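You operate a simulated robot arm through the tools that you are given. There is no shell and no other tool. Be economical: measure what you need, move in short steps, check, and stop when the job is done.

The job below is to be done with a simulated robot arm. You get a single attempt, and the scene is never put back.

Task
Move the gel jar marked R2 Y4 B7 from the locked glass cabinet to the pink tray.
Fine: turn the key to open; shut and lock the cabinet again. Set down upright: what you pick out. Where these are worked on the way, their far stop is far enough and under half their travel is too little: cabinet key.

It is judged by the outcome, as a careful person would: the job done as asked, and still so three seconds after it is handed in. It fails if anything else is knocked over, pushed out of place, dropped, spilled or broken.

Robot
A 6-joint arm with a two-finger parallel gripper on a trunk, on a base that drives. Base frame: it is fixed to the floor where the robot stands at the start and does not move with it; the origin is under the middle of the robot, x ahead of it, y to its left, z up. Lengths are in m, angles in rad, forces in N, time in s.
With the tool pointing down near the work surface it reaches from about 0.22 to 0.66 m from the robot's upright axis, wherever it stands. Its first joint turns from -2.897 to 2.897 rad. Places, roughly: cabinet key [0.4, 0, 0.7]; glass door of the brown cabinet [0.3, -0.2, 1.3]; inside of the pink tray [1.3, 0.6, 0.7]. Payload 1.57 kg.
The TCP is the grasp point between the finger pads, 0.03 m short of the fingertips. In the tool frame z runs along the fingers and y along their closing line. Largest opening 0.11 m; finger width 0.024, thickness 0.012; the body of the gripper, 0.048 by 0.112 m, starts 0.078 m behind the TCP.
Orientation is that of the tool frame in the base frame, as a unit quaternion [w, x, y, z]. With the fingers straight down and closing along the base's y, the tool's x points along the base's -x, its y along +y and its z along -z.

Tools
- The arm moves only by the tool step_arm. Its argument "deltas" is one flat list of numbers, 7 for each row, row after row: the gripper command, from -1 (shut) to 1 (fully open), values between in proportion, then the shift along the tool's x, y, z in m, then the turn, a rotation vector about the tool's x, y, z in degrees. In form: [hand, x, y, z, ax, ay, az, hand, x, y, z, ax, ay, az, ...]. A call has 1 to 12 rows; each row is the pose to reach, as a shift and turn from the pose commanded when the call began, along the tool's axes at that moment. Rows are played at 5 a second. More than 0.05 m and 0.15 rad between two rows, or a gripper value outside its range, and nothing of the call is played. A pose out of reach is approached as far as the arm can. The call stops where the force on the tool passes 40 N (or 10 N more than at its start, if that is more) or the arm is blocked; 0.2 s more then pass. The fingers move at their own pace (about 0.108 m/s each) and stop on an object; they squeeze with about 23 N. The grip force told is the motor's: it shows also when the fingers shut on nothing. Time passes only in rows, and 0.2 s behind the last, so rows that repeat a pose let the fingers close. The reply holds the time, the measured pose of the TCP, the force on the tool along the base axes, the opening and the grip force, in the units named above and with some noise, with the torque about the TCP (base axes, N m) and any sound that the robot's microphone picked up, and new pictures: "pictures" is both (left out), scene, wrist or none.
- Cameras (640 x 400 px; columns grow to the right, rows downward): "scene" is now at [0.0162, 0.0835, 1.5151]; the picture's right is [-0.84, -0.54, 0.00], its down [-0.47, 0.74, -0.48] and it looks along [0.26, -0.41, -0.88] (base axes); focal length 214 px, centre (320, 200). "wrist" rides on the gripper at [0.07, 0.016, -0.141] in the tool frame; the picture's right is [-0.23, 0.97, 0.00], its down [-0.86, -0.20, -0.48] and it looks along [-0.47, -0.11, 0.88] (tool axes); focal length 222 px, centre (320, 200). There is no depth. A picture from a camera that has moved, and an enlarged one, comes with that camera's place and axes in the base frame and with its lens.
- move_column(by): slides the trunk up (or, below 0, down) by that many m; the arm and the scene camera ride with it, the base frame stays. It gives what a move gives, with no picture.
- roll_base(legs): drives the robot by 1 to 6 legs, each [ahead, left, turn to the left] in m, m and rad, along the robot's own axes; the way and the turn of a leg run together, so that a leg with both is an arc; at most 1.5 m and 3.142 rad a leg. The arm and the cameras ride along, it lands a little off, and it stops where it bumps. It gives what a move gives, and a new picture of the scene camera.
- turn_head(pan, tilt): turns the head with the scene camera to pan (to the left, within 2.094 rad either way) and tilt (down, from -0.506 to 1.204), counted from straight ahead of the robot. It gives what a move gives, and a new picture of the scene camera.
- inspect(camera, box): a new picture of the part [left, top, right, bottom] of that camera's present view, enlarged. No time passes.
- job_done(): hands the job in; it is judged then, once.

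Work in short steps. Places have to be worked out from the pictures, the camera data and where the tool is seen: move nearer, look again, correct. Check each grasp and each placing, and mend what went wrong. You have 120 turns and 260 pictures in all, those below and enlarged ones among them. Open the gripper and draw the arm clear of the work before you hand the job in, unless the task says otherwise; then end with one line.

The tools are called after "Request:" by a JSON object that holds its "op" and its "data". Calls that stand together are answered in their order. step_arm: Moves the arm, as the interface text tells. Its arguments: {"type":"object","properties":{"deltas":{"type":"array"},"pictures":{"type":"string","enum":["both","scene","wrist","none"]}},"required":["deltas"]} The other tools are called the same way: move_column (by) slides the trunk up or down; roll_base (legs) drives the base; turn_head (pan, tilt) turns the head that bears the scene camera; inspect (camera, box) takes an enlarged picture of a part of a camera's view; job_done () hands the job in.

At the start:

```text
clock: 0.0
position: [0.3231, -0.0298, 1.3209]
tool_rot: [-0.001, 0.0, 1.0, 0.0]
ft_force: [0.6, 0.3, 0.4]
wrist_torque: [-0.02, -0.02, 0.02]
grip_width: 0.1102
gripper_force: 0.1
trunk travel left (down, up): [-0.125, 0.465]
robot x, y, heading: [-0.003, 0.0009, -0.002]
head pan, tilt: [-1.002, 1.068]
```

scene: 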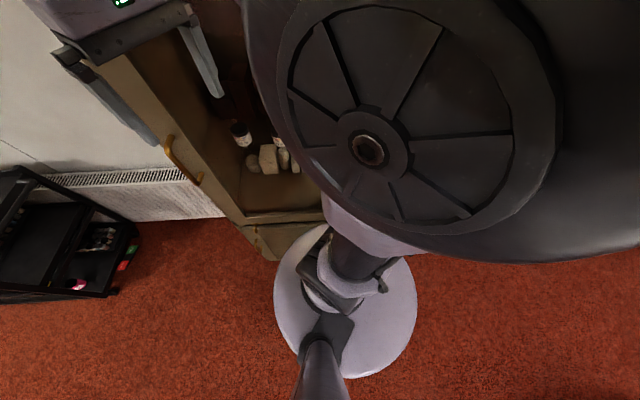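
wrist: 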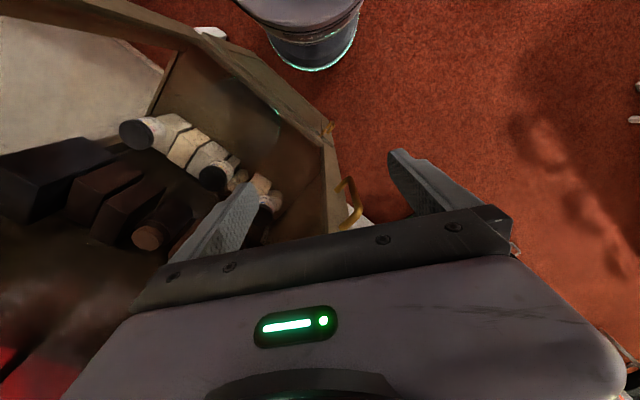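

The scene view looks steeply down at the arm. I'll look around with the head to understand the cabinet and tray.

Request:
{"op": "turn_head", "data": {"pan": -0.6, "tilt": 0.5}}

Request:
{"op": "turn_head", "data": {"pan": 0.3, "tilt": 0.5}}

```text
clock: 1.0
position: [0.3232, -0.0309, 1.3201]
tool_rot: [0.0, 0.0, 1.0, 0.001]
ft_force: [-0.7, -0.3, -0.1]
wrist_torque: [-0.02, 0.0, -0.02]
grip_width: 0.1098
gripper_force: 0.1
trunk travel left (down, up): [-0.125, 0.465]
robot x, y, heading: [-0.0018, 0.0003, -0.0]
head pan, tilt: [-0.6, 0.499]
camera scene: at [0.0562, 0.0872, 1.5607], right [-0.57, -0.82, 0.0], down [-0.4, 0.27, -0.88], along [0.72, -0.5, -0.48], focal length 214 px, centre (320, 200)
```

scene: 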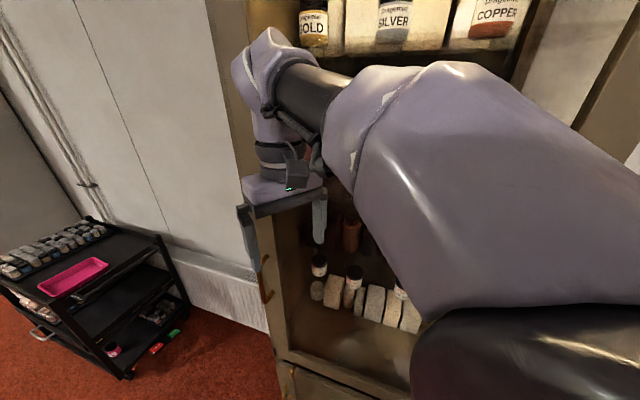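

```text
clock: 2.2
position: [0.324, -0.0323, 1.3203]
tool_rot: [-0.002, 0.001, 1.0, 0.0]
ft_force: [0.4, 0.3, -0.8]
wrist_torque: [-0.01, 0.01, -0.02]
grip_width: 0.1098
gripper_force: 0.0
trunk travel left (down, up): [-0.125, 0.465]
robot x, y, heading: [0.0013, -0.0002, 0.002]
head pan, tilt: [0.3, 0.499]
camera scene: at [0.0722, 0.1334, 1.5618], right [-0.06, -1.0, 0.0], down [-0.47, 0.03, -0.88], along [0.88, -0.05, -0.47], focal length 214 px, centre (320, 200)
```

scene: 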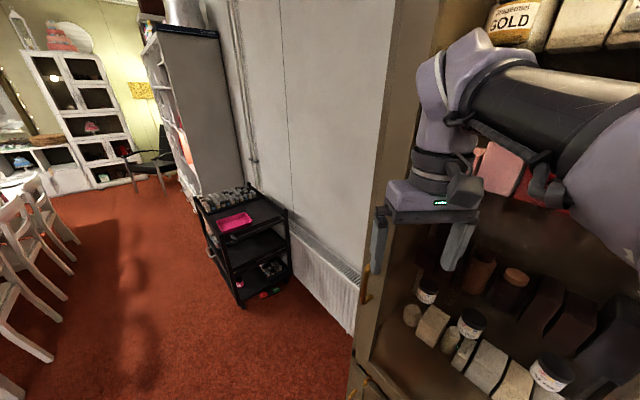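

The cabinet is close on the front right. I'll repeat the look with a settled head, and more to the right.

Request:
{"op": "turn_head", "data": {"pan": -0.3, "tilt": 0.9}}

Request:
{"op": "turn_head", "data": {"pan": -1.2, "tilt": 0.3}}

```text
clock: 3.2
position: [0.3231, -0.0314, 1.3222]
tool_rot: [0.003, 0.0, 1.0, 0.0]
ft_force: [0.5, -0.3, 0.1]
wrist_torque: [0.02, -0.03, -0.01]
grip_width: 0.1102
gripper_force: 0.0
trunk travel left (down, up): [-0.125, 0.465]
robot x, y, heading: [-0.0023, 0.0012, 0.001]
head pan, tilt: [-0.3, 0.901]
camera scene: at [0.0655, 0.118, 1.5476], right [-0.24, -0.97, 0.0], down [-0.58, 0.14, -0.8], along [0.78, -0.19, -0.6], focal length 214 px, centre (320, 200)
```

scene: 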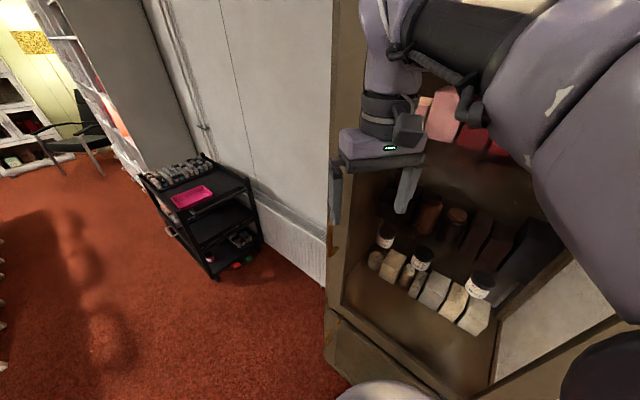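

```text
clock: 4.4
position: [0.3242, -0.0313, 1.3216]
tool_rot: [-0.001, 0.001, 1.0, -0.001]
ft_force: [0.5, 0.9, -0.6]
wrist_torque: [-0.03, 0.01, -0.01]
grip_width: 0.1098
gripper_force: 0.0
trunk travel left (down, up): [-0.125, 0.465]
robot x, y, heading: [0.0026, 0.0021, -0.003]
head pan, tilt: [-1.201, 0.3]
camera scene: at [0.015, 0.0516, 1.5791], right [-0.93, -0.36, 0.0], down [-0.11, 0.28, -0.96], along [0.35, -0.89, -0.3], focal length 214 px, centre (320, 200)
```

scene: 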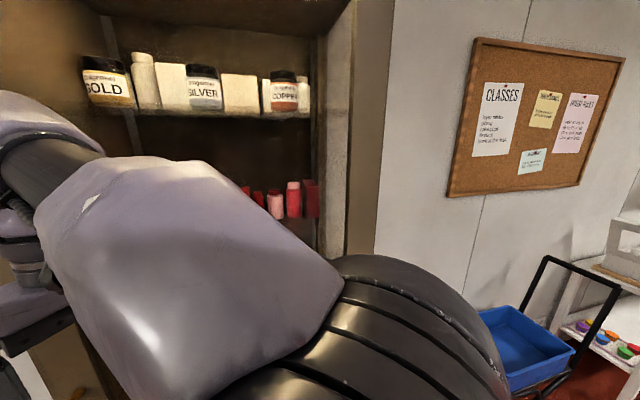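

I judge the cabinet front to run diagonally (its normal about azimuth 130°), about 0.35 m from the robot. I'll back off along the normal and turn to face it.

Request:
{"op": "roll_base", "data": {"legs": [[-0.3, 0.35, 0], [0, 0, -0.8]]}}

Request:
{"op": "turn_head", "data": {"pan": 0.0, "tilt": 0.5}}

```text
clock: 9.2
position: [-0.094, 0.0941, 1.3212]
tool_rot: [0.0, 0.389, 0.921, 0.0]
ft_force: [0.0, -0.2, -1.4]
wrist_torque: [-0.04, -0.01, -0.02]
grip_width: 0.1097
gripper_force: 0.0
trunk travel left (down, up): [-0.125, 0.465]
robot x, y, heading: [-0.2981, 0.3514, -0.801]
head pan, tilt: [-1.201, 0.3]
camera scene: at [-0.248, 0.3739, 1.5791], right [-0.91, 0.42, 0.0], down [0.12, 0.27, -0.96], along [-0.4, -0.87, -0.3], focal length 214 px, centre (320, 200)
```

scene: 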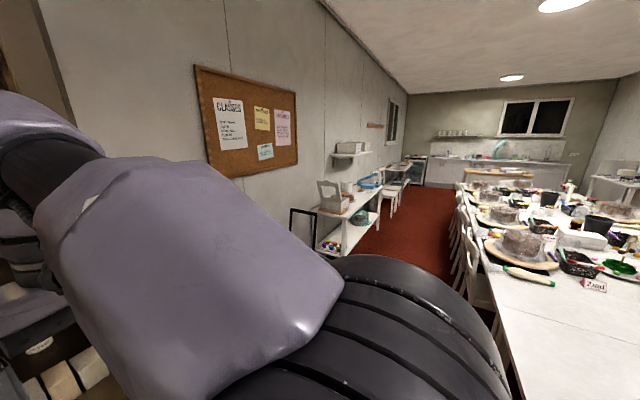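

```text
clock: 10.6
position: [-0.094, 0.0945, 1.3209]
tool_rot: [-0.001, 0.389, 0.921, 0.0]
ft_force: [0.6, -0.4, 0.4]
wrist_torque: [0.03, 0.01, 0.01]
grip_width: 0.1101
gripper_force: 0.0
trunk travel left (down, up): [-0.125, 0.465]
robot x, y, heading: [-0.2967, 0.3466, -0.795]
head pan, tilt: [0.0, 0.499]
camera scene: at [-0.1497, 0.3897, 1.562], right [-0.76, -0.65, 0.0], down [-0.3, 0.35, -0.88], along [0.58, -0.67, -0.47], focal length 214 px, centre (320, 200)
```

scene: 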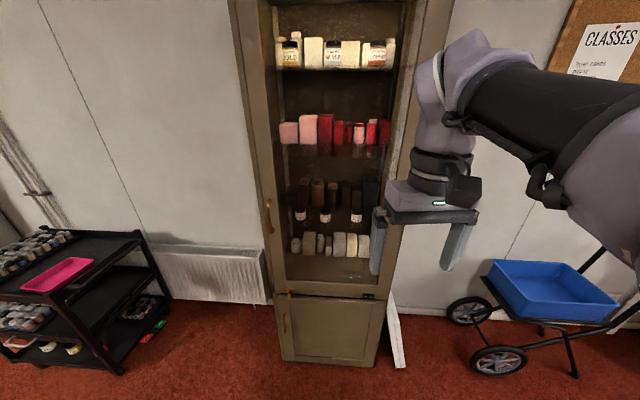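

Clear view now. Enlarge the shelves to read labels, and find the key.

Request:
{"op": "inspect", "data": {"camera": "scene", "box": [260, 160, 400, 250]}}

Request:
{"op": "inspect", "data": {"camera": "scene", "box": [240, 180, 400, 380]}}

Request:
{"op": "inspect", "data": {"camera": "scene", "box": [255, 10, 415, 110]}}

```text
4.44 times, centred on (330, 205) of scene
camera zoom: at [-0.1497, 0.3897, 1.562], right [-0.76, -0.65, 0.0], down [-0.3, 0.35, -0.88], along [0.58, -0.67, -0.47], focal length 953 px, centre (276, 178)
```

zoom: 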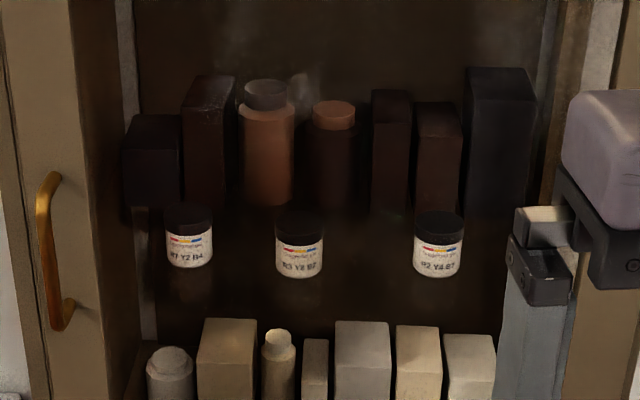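

```text
2.00 times, centred on (320, 280) of scene
camera zoom: at [-0.1497, 0.3897, 1.562], right [-0.76, -0.65, 0.0], down [-0.3, 0.35, -0.88], along [0.58, -0.67, -0.47], focal length 429 px, centre (320, 40)
```

zoom: 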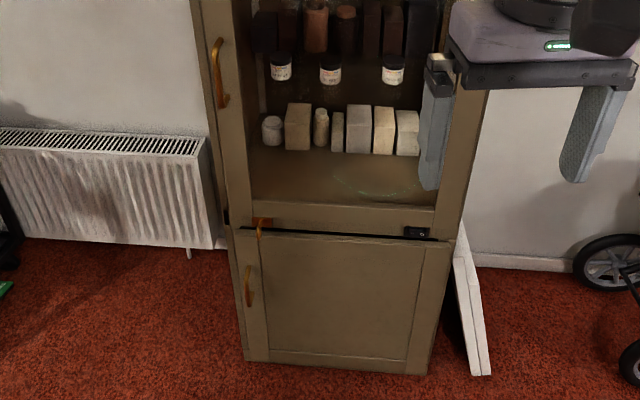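

```text
4.00 times, centred on (335, 60) of scene
camera zoom: at [-0.1497, 0.3897, 1.562], right [-0.76, -0.65, 0.0], down [-0.3, 0.35, -0.88], along [0.58, -0.67, -0.47], focal length 858 px, centre (260, 760)
```

zoom: 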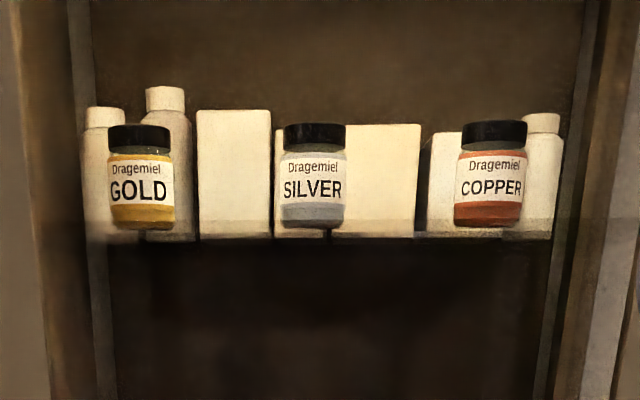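

The jars' row has labels R1 Y2 B4, R3 Y2 B?, R2 Y4 B?; the rightmost is the candidate. I judge the key at ~(0.41,-0.04,0.70), cabinet front plane normal ≈(-0.60,0.80), hinge on right. I'll face the key squarely and reorient the tool to horizontal.

Request:
{"op": "roll_base", "data": {"legs": [[0, 0, -0.13], [0, 0.33, 0]]}}

Request:
{"op": "step_arm", "data": {"deltas": [1, -0.02, 0, 0, 0, -7.5, 0, 1, -0.04, 0, 0.01, 0, -15, 0, 1, -0.06, 0, 0.02, 0, -22.5, 0, 1, -0.08, 0, 0.03, 0, -30, 0, 1, -0.1, 0, 0.04, 0, -37.5, 0, 1, -0.12, 0, 0.05, 0, -45, 0, 1, -0.14, 0, 0.06, 0, -52.5, 0, 1, -0.16, 0, 0.08, 0, -60, 0, 1, -0.17, 0, 0.1, 0, -67.5, 0, 1, -0.17, 0, 0.12, 0, -75, 0, 1, -0.17, 0, 0.14, 0, -82.5, 0, 1, -0.17, 0, 0.16, 0, -90, 0], "pictures": "both"}}

```text
clock: 13.4
position: [0.1385, 0.2704, 1.3202]
tool_rot: [-0.001, 0.446, 0.895, 0.0]
ft_force: [0.0, 0.2, -1.2]
wrist_torque: [-0.01, 0.03, 0.0]
grip_width: 0.1099
gripper_force: 0.0
trunk travel left (down, up): [-0.125, 0.465]
robot x, y, heading: [-0.0337, 0.5498, -0.924]
head pan, tilt: [0.0, 0.499]
camera scene: at [0.1205, 0.5703, 1.5624], right [-0.84, -0.55, 0.0], down [-0.25, 0.39, -0.89], along [0.49, -0.74, -0.46], focal length 214 px, centre (320, 200)
```

scene: 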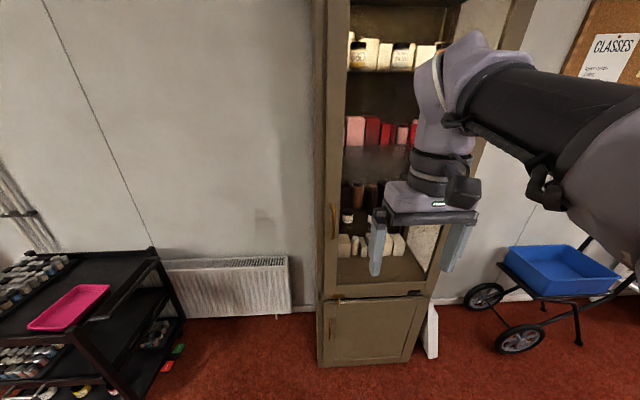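

```text
clock: 16.0
position: [0.1888, 0.1171, 1.2597]
tool_rot: [0.628, 0.321, 0.644, -0.296]
ft_force: [-0.4, -0.3, 0.3]
wrist_torque: [-0.01, -0.01, 0.03]
grip_width: 0.1099
gripper_force: 0.1
out of reach, approached as far as the arm can: row 8, 9, 10, 11, 12
trunk travel left (down, up): [-0.125, 0.465]
robot x, y, heading: [-0.0322, 0.5467, -0.925]
head pan, tilt: [0.0, 0.499]
camera scene: at [0.1251, 0.5729, 1.5607], right [-0.8, -0.6, 0.0], down [-0.29, 0.38, -0.88], along [0.53, -0.7, -0.48], focal length 214 px, centre (320, 200)
camera wrist: at [0.1121, 0.241, 1.1948], right [0.77, 0.59, 0.25], down [-0.45, 0.22, 0.87], along [0.46, -0.78, 0.43], focal length 222 px, centre (320, 200)
```

scene: 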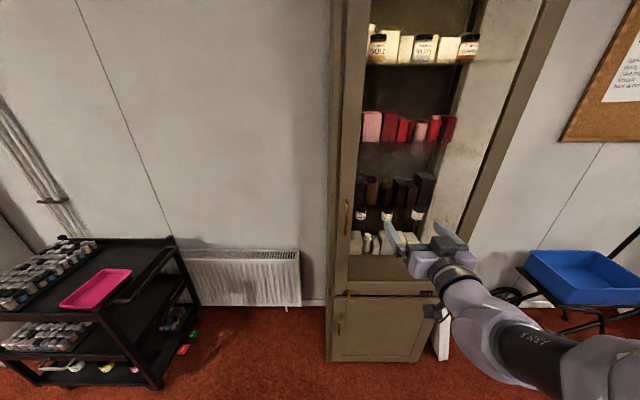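
wrist: 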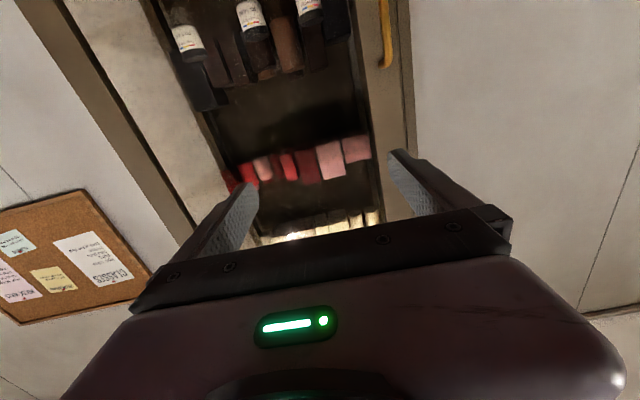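

Tool is now roughly horizontal, camera below. Lower the column and then lower the arm to key height, checking reach.

Request:
{"op": "move_column", "data": {"by": -0.12}}

Request:
{"op": "step_arm", "data": {"deltas": [0, 0.04, 0, 0.0, 0, 0, 0, 0, 0.08, 0, 0.0, 0, 0, 0, 0, 0.12, 0, 0, 0, 0, 0, 0, 0.16, 0, 0, 0, 0, 0, 0, 0.2, 0, 0, 0, 0, 0, 0, 0.24, 0, 0, 0, 0, 0, 0, 0.28, 0, 0, 0, 0, 0, 0, 0.32, 0, 0, 0, 0, 0]}}

```text
clock: 17.5
position: [0.1898, 0.1179, 1.1406]
tool_rot: [0.628, 0.321, 0.644, -0.296]
ft_force: [-0.2, 0.6, -0.5]
wrist_torque: [0.0, -0.04, -0.02]
grip_width: 0.1103
gripper_force: 0.1
trunk travel left (down, up): [-0.005, 0.585]
robot x, y, heading: [-0.0331, 0.5468, -0.923]
head pan, tilt: [0.0, 0.499]
```

```text
clock: 19.3
position: [0.1587, 0.1034, 1.1208]
tool_rot: [0.627, 0.322, 0.646, -0.292]
ft_force: [0.4, -0.3, 0.0]
wrist_torque: [-0.03, 0.02, 0.02]
grip_width: 0.0552
gripper_force: 0.0
out of reach, approached as far as the arm can: row 1, 2, 3, 4, 5, 6, 7, 8
trunk travel left (down, up): [-0.005, 0.585]
robot x, y, heading: [-0.0312, 0.5499, -0.924]
head pan, tilt: [0.0, 0.499]
camera scene: at [0.1245, 0.5736, 1.4407], right [-0.8, -0.6, 0.0], down [-0.29, 0.38, -0.88], along [0.53, -0.7, -0.48], focal length 214 px, centre (320, 200)
camera wrist: at [0.0826, 0.2278, 1.058], right [0.76, 0.59, 0.25], down [-0.45, 0.21, 0.87], along [0.46, -0.78, 0.43], focal length 222 px, centre (320, 200)
```

scene: 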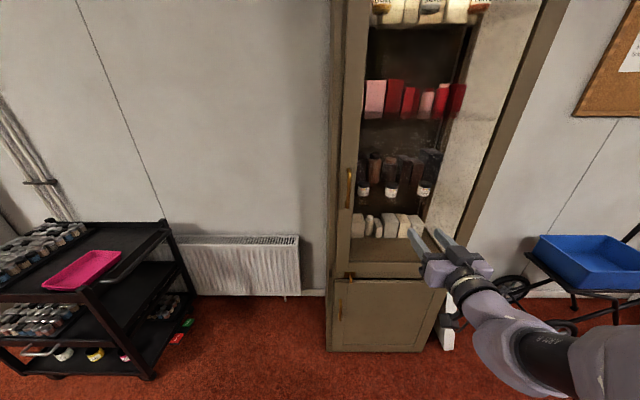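
wrist: 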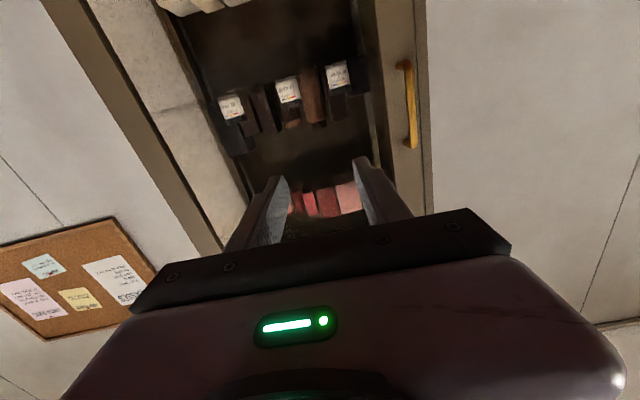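

The arm cannot go lower with the tool level in this wrist posture. Let me look closely at the key to decide how to grasp.

Request:
{"op": "inspect", "data": {"camera": "scene", "box": [325, 255, 375, 287]}}

Request:
{"op": "inspect", "data": {"camera": "wrist", "box": [200, 40, 380, 150]}}

```text
12.50 times, centred on (350, 271) of scene
camera zoom: at [0.1245, 0.5736, 1.4407], right [-0.8, -0.6, 0.0], down [-0.29, 0.38, -0.88], along [0.53, -0.7, -0.48], focal length 2681 px, centre (-55, -688)
```

zoom: 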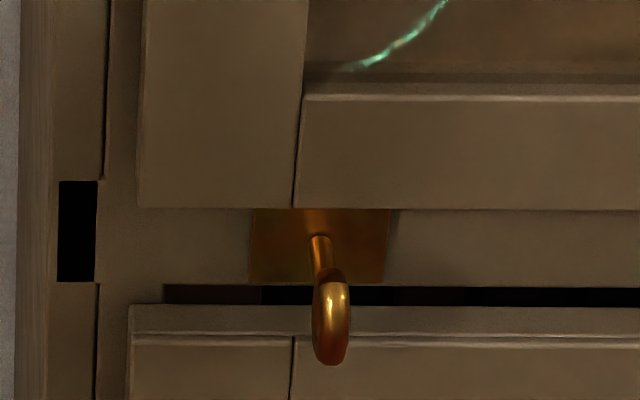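

```text
3.56 times, centred on (290, 95) of wrist
camera zoom: at [0.0826, 0.2278, 1.058], right [0.76, 0.59, 0.25], down [-0.45, 0.21, 0.87], along [0.46, -0.78, 0.43], focal length 790 px, centre (427, 573)
```

zoom: 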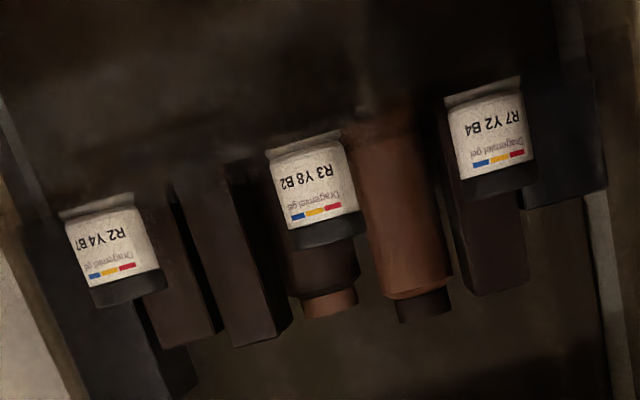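

The jar on the right reads R2 Y4 B7. The key's bow is a vertical ring near (0.41,-0.03,0.676). I'll try to flip the wrist: first pitch the tool down at low height.

Request:
{"op": "step_arm", "data": {"deltas": [0, 0, 0, 0, 0, 8, 0, 0, 0, 0, 0, 0, 16, 0, 0, 0, 0, 0, 0, 24, 0, 0, 0, 0, 0, 0, 32, 0, 0, 0, 0, 0, 0, 40, 0, 0, 0, 0, 0, 0, 48, 0, 0, 0, 0, 0, 0, 56, 0, 0, 0, 0, 0, 0, 56, 0, 0, 0, 0, 0, 0, 56, 0], "pictures": "scene"}}

```text
clock: 21.3
position: [0.1575, 0.109, 1.1215]
tool_rot: [0.252, 0.422, 0.864, -0.11]
ft_force: [-0.5, 0.4, 0.4]
wrist_torque: [0.02, 0.0, 0.0]
grip_width: 0.055
gripper_force: 0.0
trunk travel left (down, up): [-0.005, 0.585]
robot x, y, heading: [-0.0299, 0.5448, -0.923]
head pan, tilt: [0.0, 0.499]
camera scene: at [0.1244, 0.5737, 1.4407], right [-0.8, -0.6, 0.0], down [-0.29, 0.38, -0.88], along [0.53, -0.7, -0.48], focal length 214 px, centre (320, 200)
```

scene: 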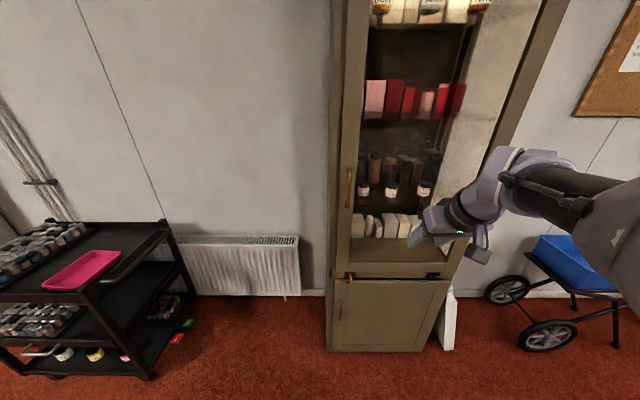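

Commands reset to the reached pose. Lower by 0.28 with this pitch.

Request:
{"op": "step_arm", "data": {"deltas": [0, 0.021, 0, 0.034, 0, 0, 0, 0, 0.042, 0, 0.068, 0, 0, 0, 0, 0.063, 0, 0.102, 0, 0, 0, 0, 0.084, 0, 0.136, 0, 0, 0, 0, 0.105, 0, 0.17, 0, 0, 0, 0, 0.126, 0, 0.204, 0, 0, 0, 0, 0.148, 0, 0.238, 0, 0, 0], "pictures": "scene"}}

```text
clock: 22.9
position: [0.1634, 0.1118, 0.8402]
tool_rot: [0.251, 0.422, 0.864, -0.11]
ft_force: [0.4, 0.4, 0.0]
wrist_torque: [0.02, 0.02, 0.01]
grip_width: 0.0549
gripper_force: 0.0
trunk travel left (down, up): [-0.005, 0.585]
robot x, y, heading: [-0.0288, 0.5445, -0.924]
head pan, tilt: [0.0, 0.499]
camera scene: at [0.1245, 0.5734, 1.4407], right [-0.8, -0.6, 0.0], down [-0.29, 0.38, -0.88], along [0.53, -0.7, -0.48], focal length 214 px, centre (320, 200)
```

scene: 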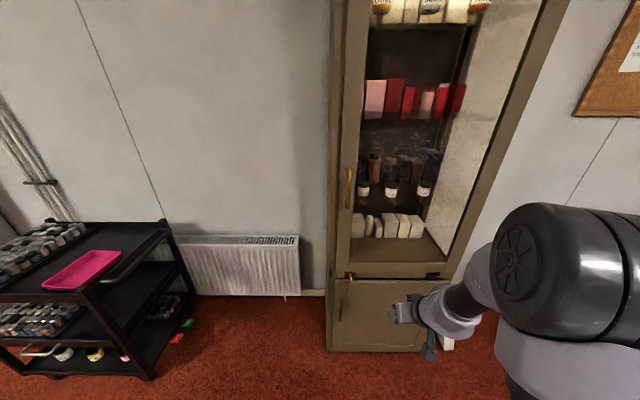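

Pitch to straight down, then swing the wrist around the forearm axis.

Request:
{"op": "step_arm", "data": {"deltas": [0, 0, 0, 0, 0, 8, 0, 0, 0, 0, 0, 0, 16, 0, 0, 0, 0, 0, 0, 24, 0, 0, 0, 0, 0, 0, 30, 0], "pictures": "none"}}

Request:
{"op": "step_arm", "data": {"deltas": [0, 0, 0, 0, -5.1, 0, 6.1, 0, 0, 0, 0, -10.3, 0, 12.3, 0, 0, 0, 0, -15.4, 0, 18.4, 0, 0, 0, 0, -20.6, 0, 24.5, 0, 0, 0, 0, -25.7, 0, 30.6, 0, 0, 0, 0, -30.9, 0, 36.8, 0, 0, 0, 0, -36, 0, 42.9, 0, 0, 0, 0, -41.2, 0, 49, 0, 0, 0, 0, -46.3, 0, 55.2, 0, 0, 0, 0, -51.4, 0, 61.3, 0, 0, 0, 0, -56.6, 0, 67.4, 0, 0, 0, 0, -61.7, 0, 73.5], "pictures": "both"}}

```text
clock: 23.9
position: [0.163, 0.1117, 0.842]
tool_rot: [0.02, 0.436, 0.9, 0.002]
ft_force: [-0.1, 1.3, 0.2]
wrist_torque: [0.02, -0.01, 0.0]
grip_width: 0.0549
gripper_force: 0.0
out of reach, approached as far as the arm can: row 1, 2
trunk travel left (down, up): [-0.005, 0.585]
robot x, y, heading: [-0.0301, 0.547, -0.924]
head pan, tilt: [0.0, 0.499]
```

```text
clock: 26.5
position: [0.1628, 0.112, 0.8408]
tool_rot: [0.221, 0.795, 0.352, 0.443]
ft_force: [-0.3, -0.3, 0.6]
wrist_torque: [-0.01, 0.01, -0.02]
grip_width: 0.0548
gripper_force: 0.1
trunk travel left (down, up): [-0.005, 0.585]
robot x, y, heading: [-0.0297, 0.5475, -0.925]
head pan, tilt: [0.0, 0.499]
camera scene: at [0.1244, 0.5735, 1.4408], right [-0.8, -0.6, 0.0], down [-0.29, 0.38, -0.88], along [0.53, -0.7, -0.48], focal length 214 px, centre (320, 200)
camera wrist: at [0.0707, 0.1599, 0.9625], right [0.27, -0.81, 0.52], down [-0.79, -0.5, -0.36], along [0.55, -0.31, -0.78], focal length 222 px, centre (320, 200)
```

scene: 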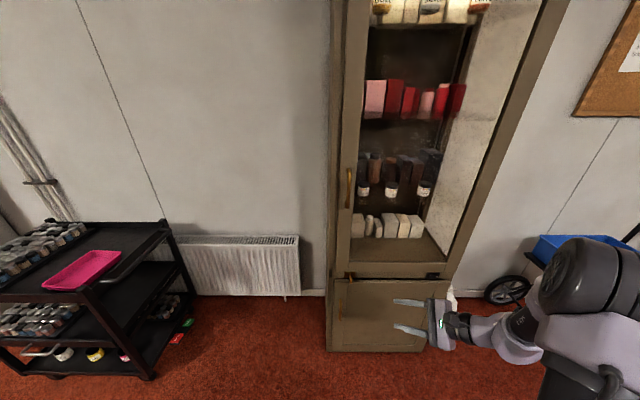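
wrist: 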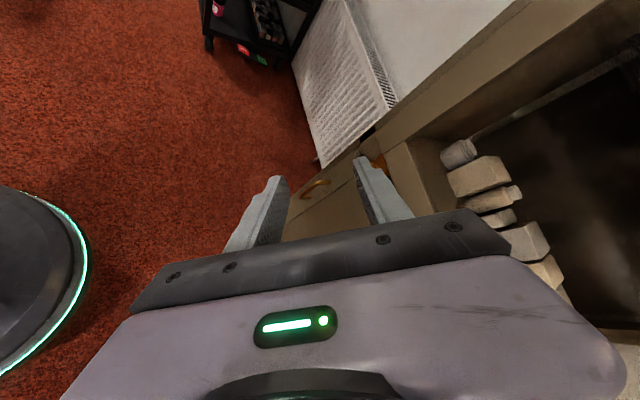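

The wrist swing works. Continue the second half of the swing.

Request:
{"op": "step_arm", "data": {"deltas": [0, 0, 0, 0, -5.1, 0, 6.1, 0, 0, 0, 0, -10.3, 0, 12.3, 0, 0, 0, 0, -15.4, 0, 18.4, 0, 0, 0, 0, -20.6, 0, 24.5, 0, 0, 0, 0, -25.7, 0, 30.6, 0, 0, 0, 0, -30.9, 0, 36.8, 0, 0, 0, 0, -36, 0, 42.9, 0, 0, 0, 0, -41.2, 0, 49, 0, 0, 0, 0, -46.3, 0, 55.2, 0, 0, 0, 0, -51.4, 0, 61.3, 0, 0, 0, 0, -54, 0, 64.3], "pictures": "both"}}

```text
clock: 28.9
position: [0.1622, 0.1135, 0.8421]
tool_rot: [0.278, 0.676, -0.335, 0.595]
ft_force: [-0.6, -1.2, 0.3]
wrist_torque: [0.03, 0.0, 0.01]
grip_width: 0.0552
gripper_force: 0.2
trunk travel left (down, up): [-0.005, 0.585]
robot x, y, heading: [-0.0323, 0.5456, -0.931]
head pan, tilt: [0.0, 0.499]
camera scene: at [0.1245, 0.5736, 1.4407], right [-0.8, -0.6, 0.0], down [-0.29, 0.38, -0.88], along [0.53, -0.7, -0.48], focal length 214 px, centre (320, 200)
camera wrist: at [0.0666, 0.2041, 0.93], right [-0.78, -0.58, -0.25], down [-0.2, 0.6, -0.78], along [0.59, -0.56, -0.58], focal length 222 px, centre (320, 200)
```

scene: 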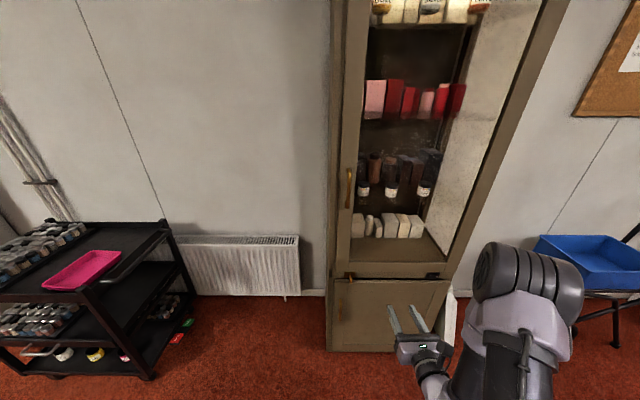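
wrist: 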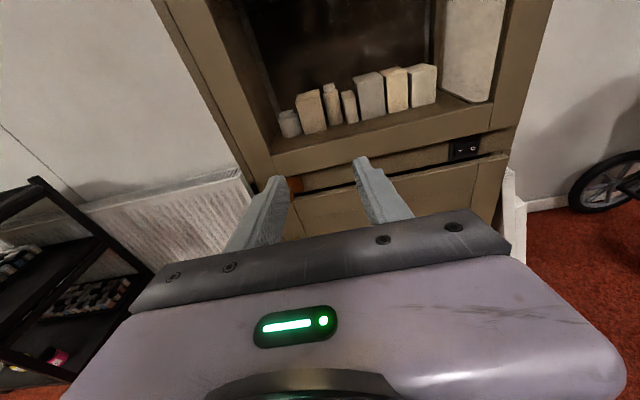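

Wrist is flipped with the camera on top. Align to the door normal and move to a standoff ~13 cm before the key.

Request:
{"op": "step_arm", "data": {"deltas": [0, -0.025, -0.0177, 0.026, -1, 4, -0.6, 0, -0.05, -0.0353, 0.052, -1.9, 7.9, -1.2, 0, -0.075, -0.053, 0.078, -1.9, 7.9, -1.2, 0, -0.1, -0.0707, 0.105, -1.9, 7.9, -1.2, 0, -0.125, -0.088, 0.131, -1.9, 7.9, -1.2, 0, -0.15, -0.106, 0.157, -1.9, 7.9, -1.2], "pictures": "both"}}

```text
clock: 30.3
position: [0.3334, 0.0742, 0.6738]
tool_rot: [0.318, 0.633, -0.317, 0.631]
ft_force: [-0.5, 0.0, -0.4]
wrist_torque: [0.0, -0.01, 0.01]
grip_width: 0.0549
gripper_force: 0.0
trunk travel left (down, up): [-0.005, 0.585]
robot x, y, heading: [-0.0337, 0.5453, -0.926]
head pan, tilt: [0.0, 0.499]
camera scene: at [0.1243, 0.5735, 1.4408], right [-0.8, -0.6, 0.0], down [-0.29, 0.38, -0.88], along [0.53, -0.7, -0.48], focal length 214 px, centre (320, 200)
camera wrist: at [0.2354, 0.179, 0.7439], right [-0.78, -0.58, -0.23], down [-0.13, 0.5, -0.85], along [0.61, -0.64, -0.47], focal length 222 px, centre (320, 200)
```

scene: 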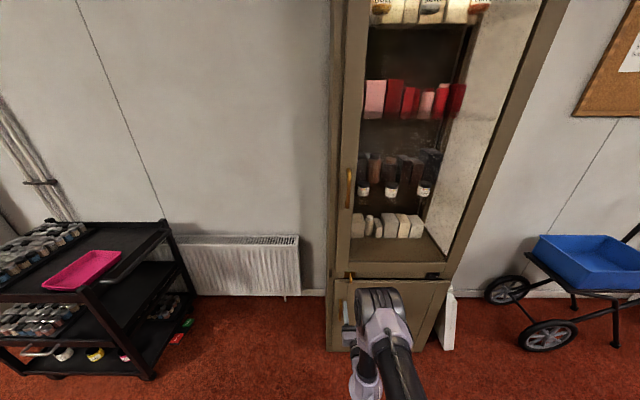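
wrist: 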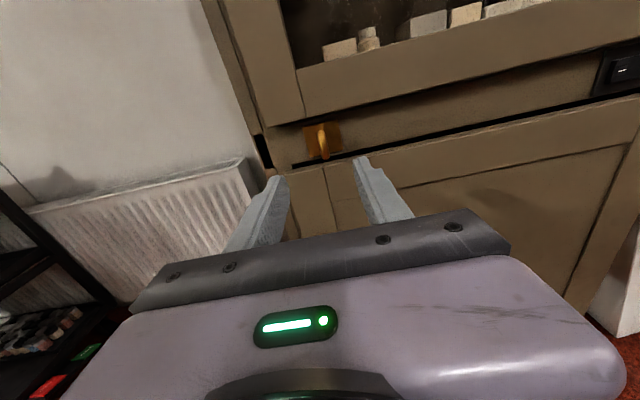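

The key is visible between the fingers; zoom to triangulate it.

Request:
{"op": "inspect", "data": {"camera": "wrist", "box": [270, 100, 390, 175]}}

Request:
{"op": "inspect", "data": {"camera": "scene", "box": [325, 255, 375, 287]}}

```text
5.33 times, centred on (330, 138) of wrist
camera zoom: at [0.2354, 0.179, 0.7439], right [-0.78, -0.58, -0.23], down [-0.13, 0.5, -0.85], along [0.61, -0.64, -0.47], focal length 1185 px, centre (267, 533)
```

zoom: 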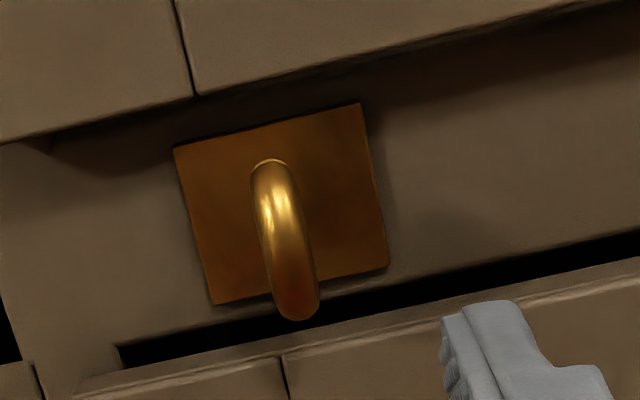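

```text
12.50 times, centred on (350, 271) of scene
camera zoom: at [0.1243, 0.5735, 1.4408], right [-0.8, -0.6, 0.0], down [-0.29, 0.38, -0.88], along [0.53, -0.7, -0.48], focal length 2681 px, centre (-55, -688)
```

zoom: 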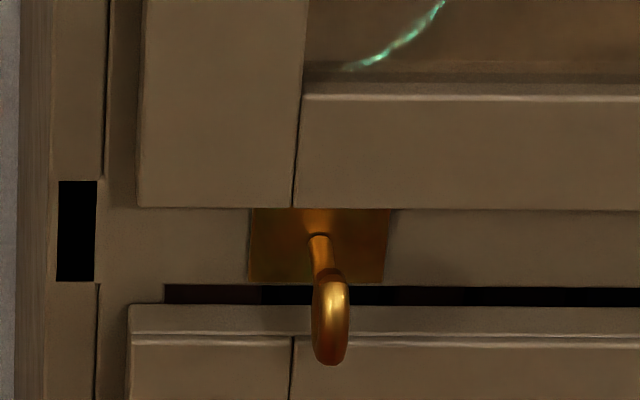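

Bow at about (0.414,-0.039,0.668), straight ahead 0.139. Advance 0.125 with the fingers half open.

Request:
{"op": "step_arm", "data": {"deltas": [0, -0.003, 0.003, 0.035, 0, 0, 0, 0, -0.005, 0.003, 0.07, 0, 0, 0, 0, -0.005, 0.003, 0.1, 0, 0, 0, 0, -0.005, 0.003, 0.115, 0, 0, 0, 0, -0.005, 0.003, 0.125, 0, 0, 0], "pictures": "both"}}

Request:
{"op": "inspect", "data": {"camera": "wrist", "box": [240, 100, 400, 200]}}

```text
clock: 31.5
position: [0.4049, -0.0269, 0.67]
tool_rot: [0.318, 0.633, -0.317, 0.63]
ft_force: [0.2, 0.3, -0.4]
wrist_torque: [0.03, 0.03, -0.02]
grip_width: 0.055
gripper_force: 0.1
trunk travel left (down, up): [-0.005, 0.585]
robot x, y, heading: [-0.0303, 0.5511, -0.926]
head pan, tilt: [0.0, 0.499]
camera scene: at [0.1244, 0.5736, 1.4407], right [-0.8, -0.6, 0.0], down [-0.29, 0.38, -0.88], along [0.53, -0.7, -0.48], focal length 214 px, centre (320, 200)
camera wrist: at [0.306, 0.0768, 0.7388], right [-0.78, -0.58, -0.23], down [-0.13, 0.5, -0.85], along [0.61, -0.64, -0.47], focal length 222 px, centre (320, 200)
```

scene: 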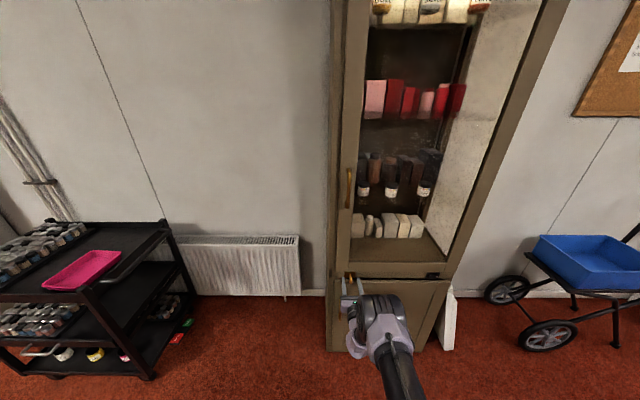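
wrist: 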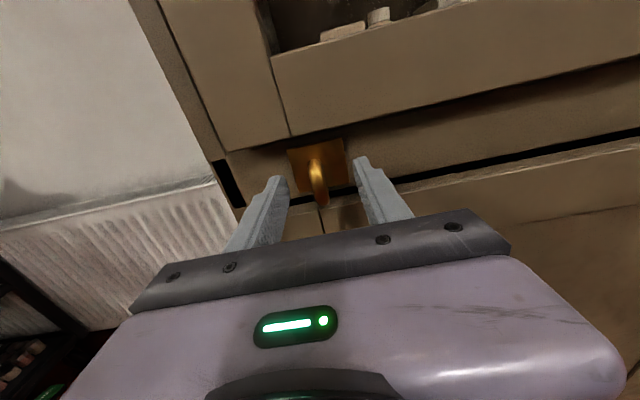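

```text
4.00 times, centred on (320, 150) of wrist
camera zoom: at [0.306, 0.0768, 0.7388], right [-0.78, -0.58, -0.23], down [-0.13, 0.5, -0.85], along [0.61, -0.64, -0.47], focal length 888 px, centre (320, 400)
```

zoom: 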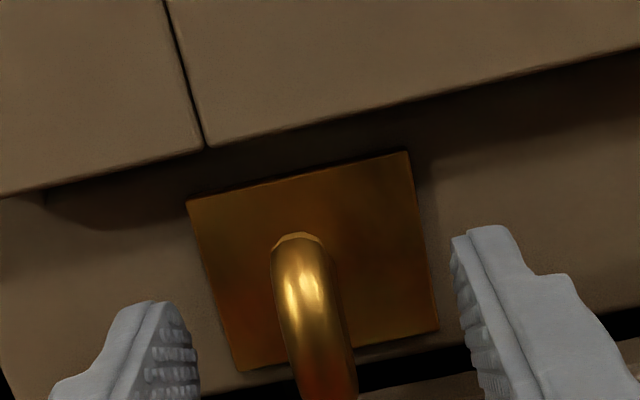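

Bow is centred between the pads. Close the fingers on it.

Request:
{"op": "step_arm", "data": {"deltas": [-1, 0, 0, 0, 0, 0, 0, -1, 0, 0, 0, 0, 0, 0, -1, 0, 0, 0, 0, 0, 0, -1, 0, 0, 0, 0, 0, 0], "pictures": "wrist"}}

```text
clock: 32.5
position: [0.4043, -0.0266, 0.6691]
tool_rot: [0.318, 0.633, -0.318, 0.63]
ft_force: [4.9, -0.7, 0.0]
wrist_torque: [0.25, 0.01, -0.47]
grip_width: 0.0117
gripper_force: 29.6
trunk travel left (down, up): [-0.005, 0.585]
robot x, y, heading: [-0.0274, 0.5464, -0.925]
head pan, tilt: [0.0, 0.499]
camera wrist: at [0.3062, 0.0771, 0.7387], right [-0.78, -0.58, -0.22], down [-0.13, 0.5, -0.85], along [0.61, -0.64, -0.47], focal length 222 px, centre (320, 200)
```

wrist: 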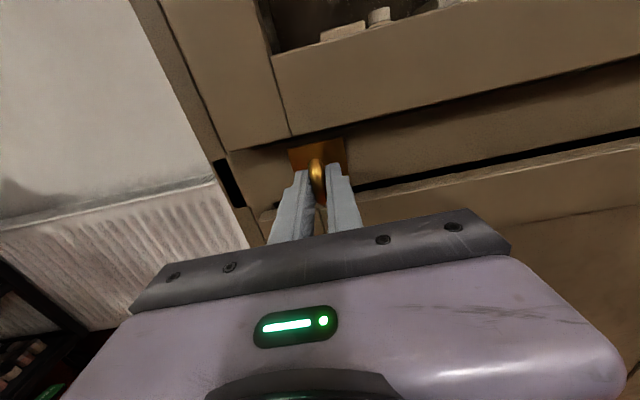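

Key gripped (11.7 mm). Try a small turn clockwise (+z) and watch the torque.

Request:
{"op": "step_arm", "data": {"deltas": [-1, 0, -0.001, 0, 0, 0, 5, -1, 0, -0.001, 0, 0, 0, 10, -1, 0, -0.001, 0, 0, 0, 15, -1, 0, -0.001, 0, 0, 0, 15], "pictures": "wrist"}}

```text
clock: 33.5
position: [0.4036, -0.0259, 0.6681]
tool_rot: [0.232, 0.585, -0.398, 0.667]
ft_force: [3.4, -6.8, 5.0]
wrist_torque: [0.5, 0.34, -0.02]
grip_width: 0.012
gripper_force: 29.9
trunk travel left (down, up): [-0.005, 0.585]
robot x, y, heading: [-0.0339, 0.5463, -0.922]
head pan, tilt: [0.0, 0.499]
camera wrist: at [0.2924, 0.067, 0.732], right [-0.71, -0.52, -0.47], down [0.05, 0.63, -0.77], along [0.7, -0.57, -0.42], focal length 222 px, centre (320, 200)
```

wrist: 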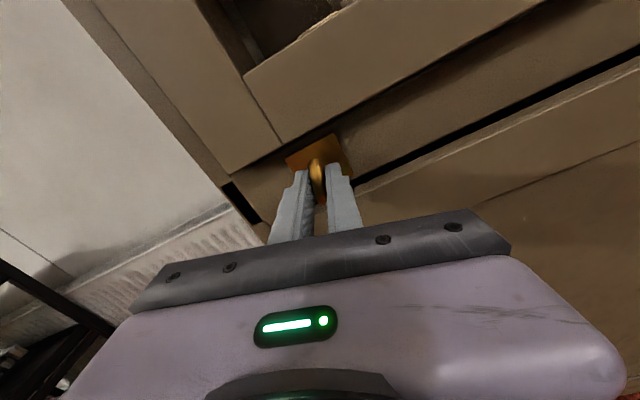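

The key follows with little resistance. Continue turning.

Request:
{"op": "step_arm", "data": {"deltas": [-1, 0, 0, 0, 0, 0, 7, -1, 0, 0, 0, 0, 0, 14, -1, 0, 0, 0, 0, 0, 21, -1, 0, 0, 0, 0, 0, 28, -1, 0, 0, 0, 0, 0, 35, -1, 0, 0, 0, 0, 0, 42, -1, 0, 0, 0, 0, 0, 49], "pictures": "wrist"}}

```text
clock: 35.1
position: [0.4048, -0.0261, 0.6698]
tool_rot: [-0.065, 0.368, -0.605, 0.704]
ft_force: [7.4, -4.0, 12.9]
wrist_torque: [-0.35, -0.24, -0.61]
grip_width: 0.012
gripper_force: 29.6
trunk travel left (down, up): [-0.005, 0.585]
robot x, y, heading: [-0.034, 0.5429, -0.927]
head pan, tilt: [0.0, 0.499]
camera wrist: at [0.2639, 0.0459, 0.6853], right [-0.18, -0.13, -0.97], down [0.4, 0.89, -0.2], along [0.9, -0.43, -0.11], focal length 222 px, centre (320, 200)
```

wrist: 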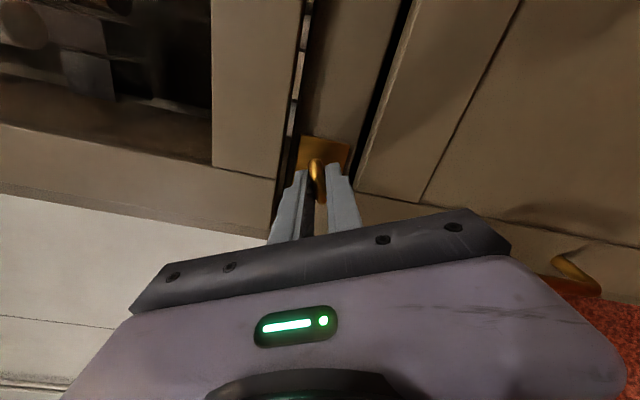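

Turned ~64°; forces still modest. Continue toward its far stop.

Request:
{"op": "step_arm", "data": {"deltas": [-1, 0, 0, 0, 0, 0, 6, -1, 0, 0, 0, 0, 0, 12, -1, 0, 0, 0, 0, 0, 18, -1, 0, 0, 0, 0, 0, 24, -1, 0, 0, 0, 0, 0, 30], "pictures": "both"}}

```text
clock: 36.3
position: [0.4049, -0.0255, 0.6699]
tool_rot: [0.244, -0.199, 0.679, -0.663]
ft_force: [11.6, -4.3, 23.8]
wrist_torque: [-0.79, 0.48, 0.36]
grip_width: 0.0134
gripper_force: 29.9
trunk travel left (down, up): [-0.005, 0.585]
robot x, y, heading: [-0.0298, 0.5501, -0.927]
head pan, tilt: [0.0, 0.499]
camera scene: at [0.124, 0.5755, 1.4409], right [-0.8, -0.6, 0.0], down [-0.29, 0.38, -0.88], along [0.53, -0.7, -0.48], focal length 214 px, centre (320, 200)
camera wrist: at [0.2649, 0.0469, 0.6488], right [0.24, 0.17, -0.96], down [0.39, 0.88, 0.26], along [0.89, -0.43, 0.14], focal length 222 px, centre (320, 200)
```

scene: 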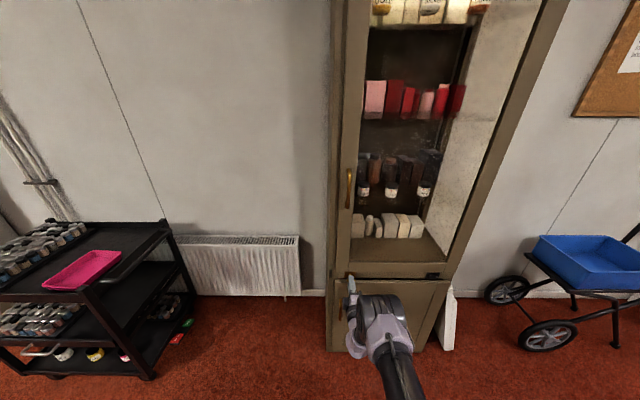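
wrist: 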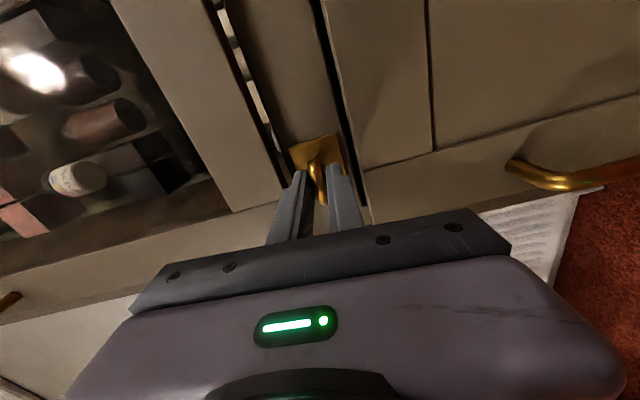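

Grip width rose and lift force grew, maybe at the stop. Look close.

Request:
{"op": "inspect", "data": {"camera": "wrist", "box": [260, 110, 380, 210]}}

```text
4.00 times, centred on (320, 160) of wrist
camera zoom: at [0.2649, 0.0469, 0.6488], right [0.24, 0.17, -0.96], down [0.39, 0.88, 0.26], along [0.89, -0.43, 0.14], focal length 888 px, centre (320, 360)
```

zoom: 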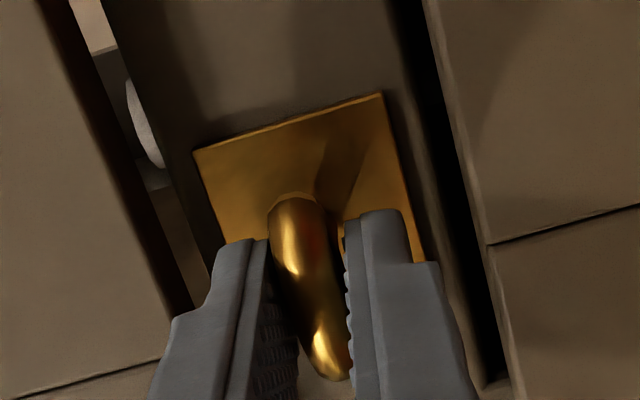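

The key sits against its stop with the pads slightly over-rotated. Back off a bit, open and withdraw.

Request:
{"op": "step_arm", "data": {"deltas": [-1, 0, 0, 0, 0, 0, -5, -0.3, 0, 0, 0, 0, 0, -5, 0, 0, 0, 0, 0, 0, -5, 0, 0, 0, -0.02, 0, 0, -5, 0, 0, 0, -0.05, 0, 0, -5, 0, 0, 0, -0.09, 0, 0, -5, 0, 0, 0, -0.13, 0, 0, -5], "pictures": "both"}}

Request:
{"op": "inspect", "data": {"camera": "scene", "box": [325, 255, 375, 287]}}

```text
clock: 37.9
position: [0.3271, 0.0785, 0.6696]
tool_rot: [-0.216, 0.229, -0.669, 0.673]
ft_force: [-0.8, -0.6, -0.3]
wrist_torque: [-0.02, -0.01, 0.0]
grip_width: 0.0552
gripper_force: 0.0
trunk travel left (down, up): [-0.005, 0.585]
robot x, y, heading: [-0.0338, 0.5483, -0.924]
head pan, tilt: [0.0, 0.499]
camera scene: at [0.1245, 0.5735, 1.4407], right [-0.8, -0.6, 0.0], down [-0.29, 0.38, -0.88], along [0.53, -0.7, -0.48], focal length 214 px, centre (320, 200)
camera wrist: at [0.1854, 0.1502, 0.6544], right [0.17, 0.13, -0.98], down [0.4, 0.9, 0.18], along [0.9, -0.43, 0.1], focal length 222 px, centre (320, 200)
```

scene: 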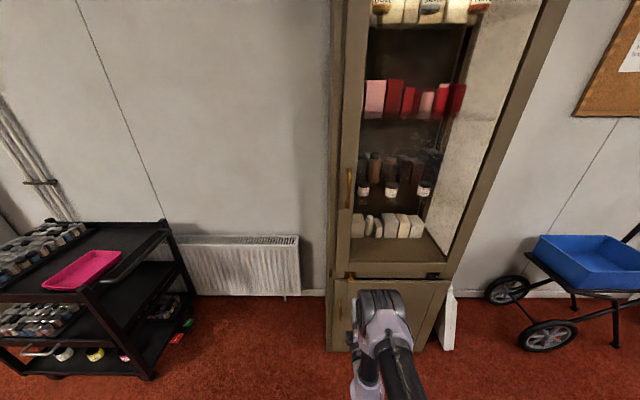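
wrist: 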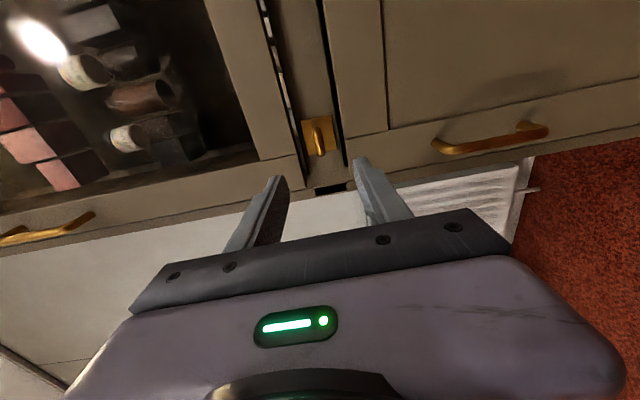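

```text
12.50 times, centred on (350, 271) of scene
camera zoom: at [0.1245, 0.5735, 1.4407], right [-0.8, -0.6, 0.0], down [-0.29, 0.38, -0.88], along [0.53, -0.7, -0.48], focal length 2681 px, centre (-55, -688)
```

zoom: 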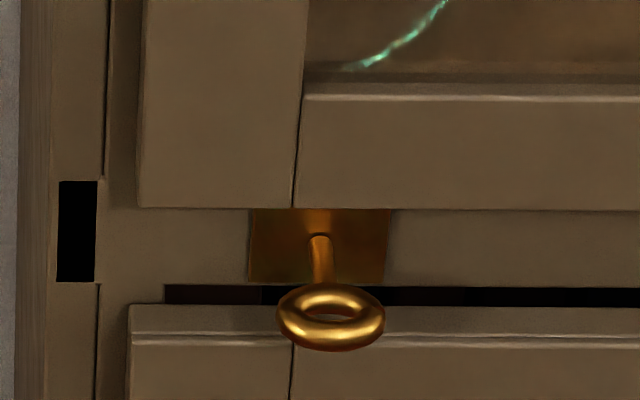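

The key is now horizontal and unlocked. Raise the column by 0.45 to handle height and unroll the tool.

Request:
{"op": "move_column", "data": {"by": 0.45}}

Request:
{"op": "step_arm", "data": {"deltas": [0, 0, 0, -0.003, 0, 0, -7.4, 0, 0, 0, -0.006, 0, 0, -14.8, 0, 0, 0, -0.01, 0, 0, -22.2, 0, 0, 0, -0.01, 0, 0, -29.6, 0, 0, 0, -0.01, 0, 0, -37, 0, 0, 0, -0.01, 0, 0, -44.4, 0, 0, 0, -0.01, 0, 0, -51.8, 0, 0, 0, -0.01, 0, 0, -59.2, 0, 0, 0, -0.01, 0, 0, -66.6, 0, 0, 0, -0.01, 0, 0, -74, 0, 0, 0, -0.01, 0, 0, -81.5, 0, 0, 0, -0.01, 0, 0, -89], "pictures": "both"}}

```text
refused: 0.45 is not a number from -0.4 to 0.4
```

```text
clock: 40.5
position: [0.3219, 0.0858, 0.6688]
tool_rot: [0.319, 0.633, -0.317, 0.63]
ft_force: [-0.9, -0.8, -0.5]
wrist_torque: [-0.02, -0.02, 0.02]
grip_width: 0.0549
gripper_force: 0.0
trunk travel left (down, up): [-0.005, 0.585]
robot x, y, heading: [-0.0284, 0.5489, -0.922]
head pan, tilt: [0.0, 0.499]
camera scene: at [0.1244, 0.5736, 1.4407], right [-0.8, -0.6, 0.0], down [-0.29, 0.38, -0.88], along [0.53, -0.7, -0.48], focal length 214 px, centre (320, 200)
camera wrist: at [0.2236, 0.1899, 0.7384], right [-0.78, -0.58, -0.22], down [-0.13, 0.5, -0.85], along [0.61, -0.64, -0.47], focal length 222 px, centre (320, 200)
```

scene: 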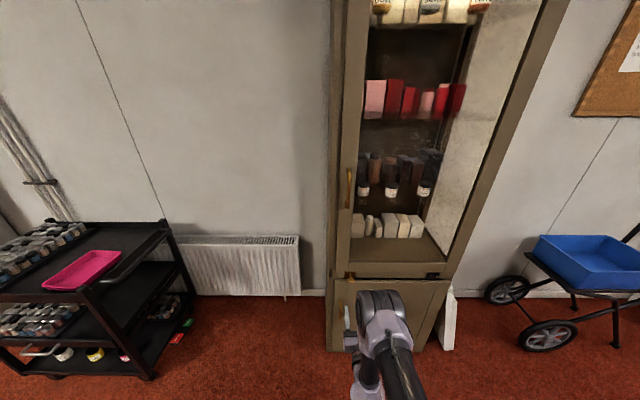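
wrist: 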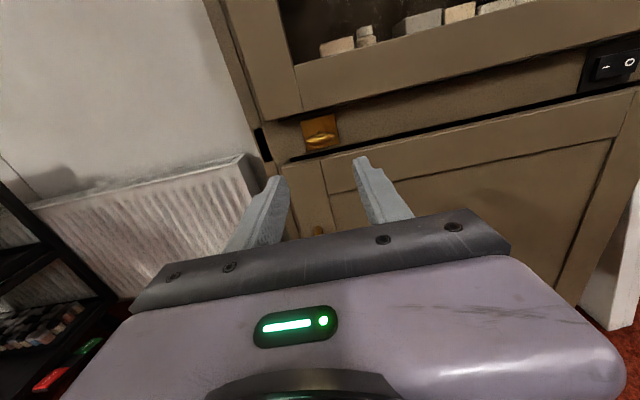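

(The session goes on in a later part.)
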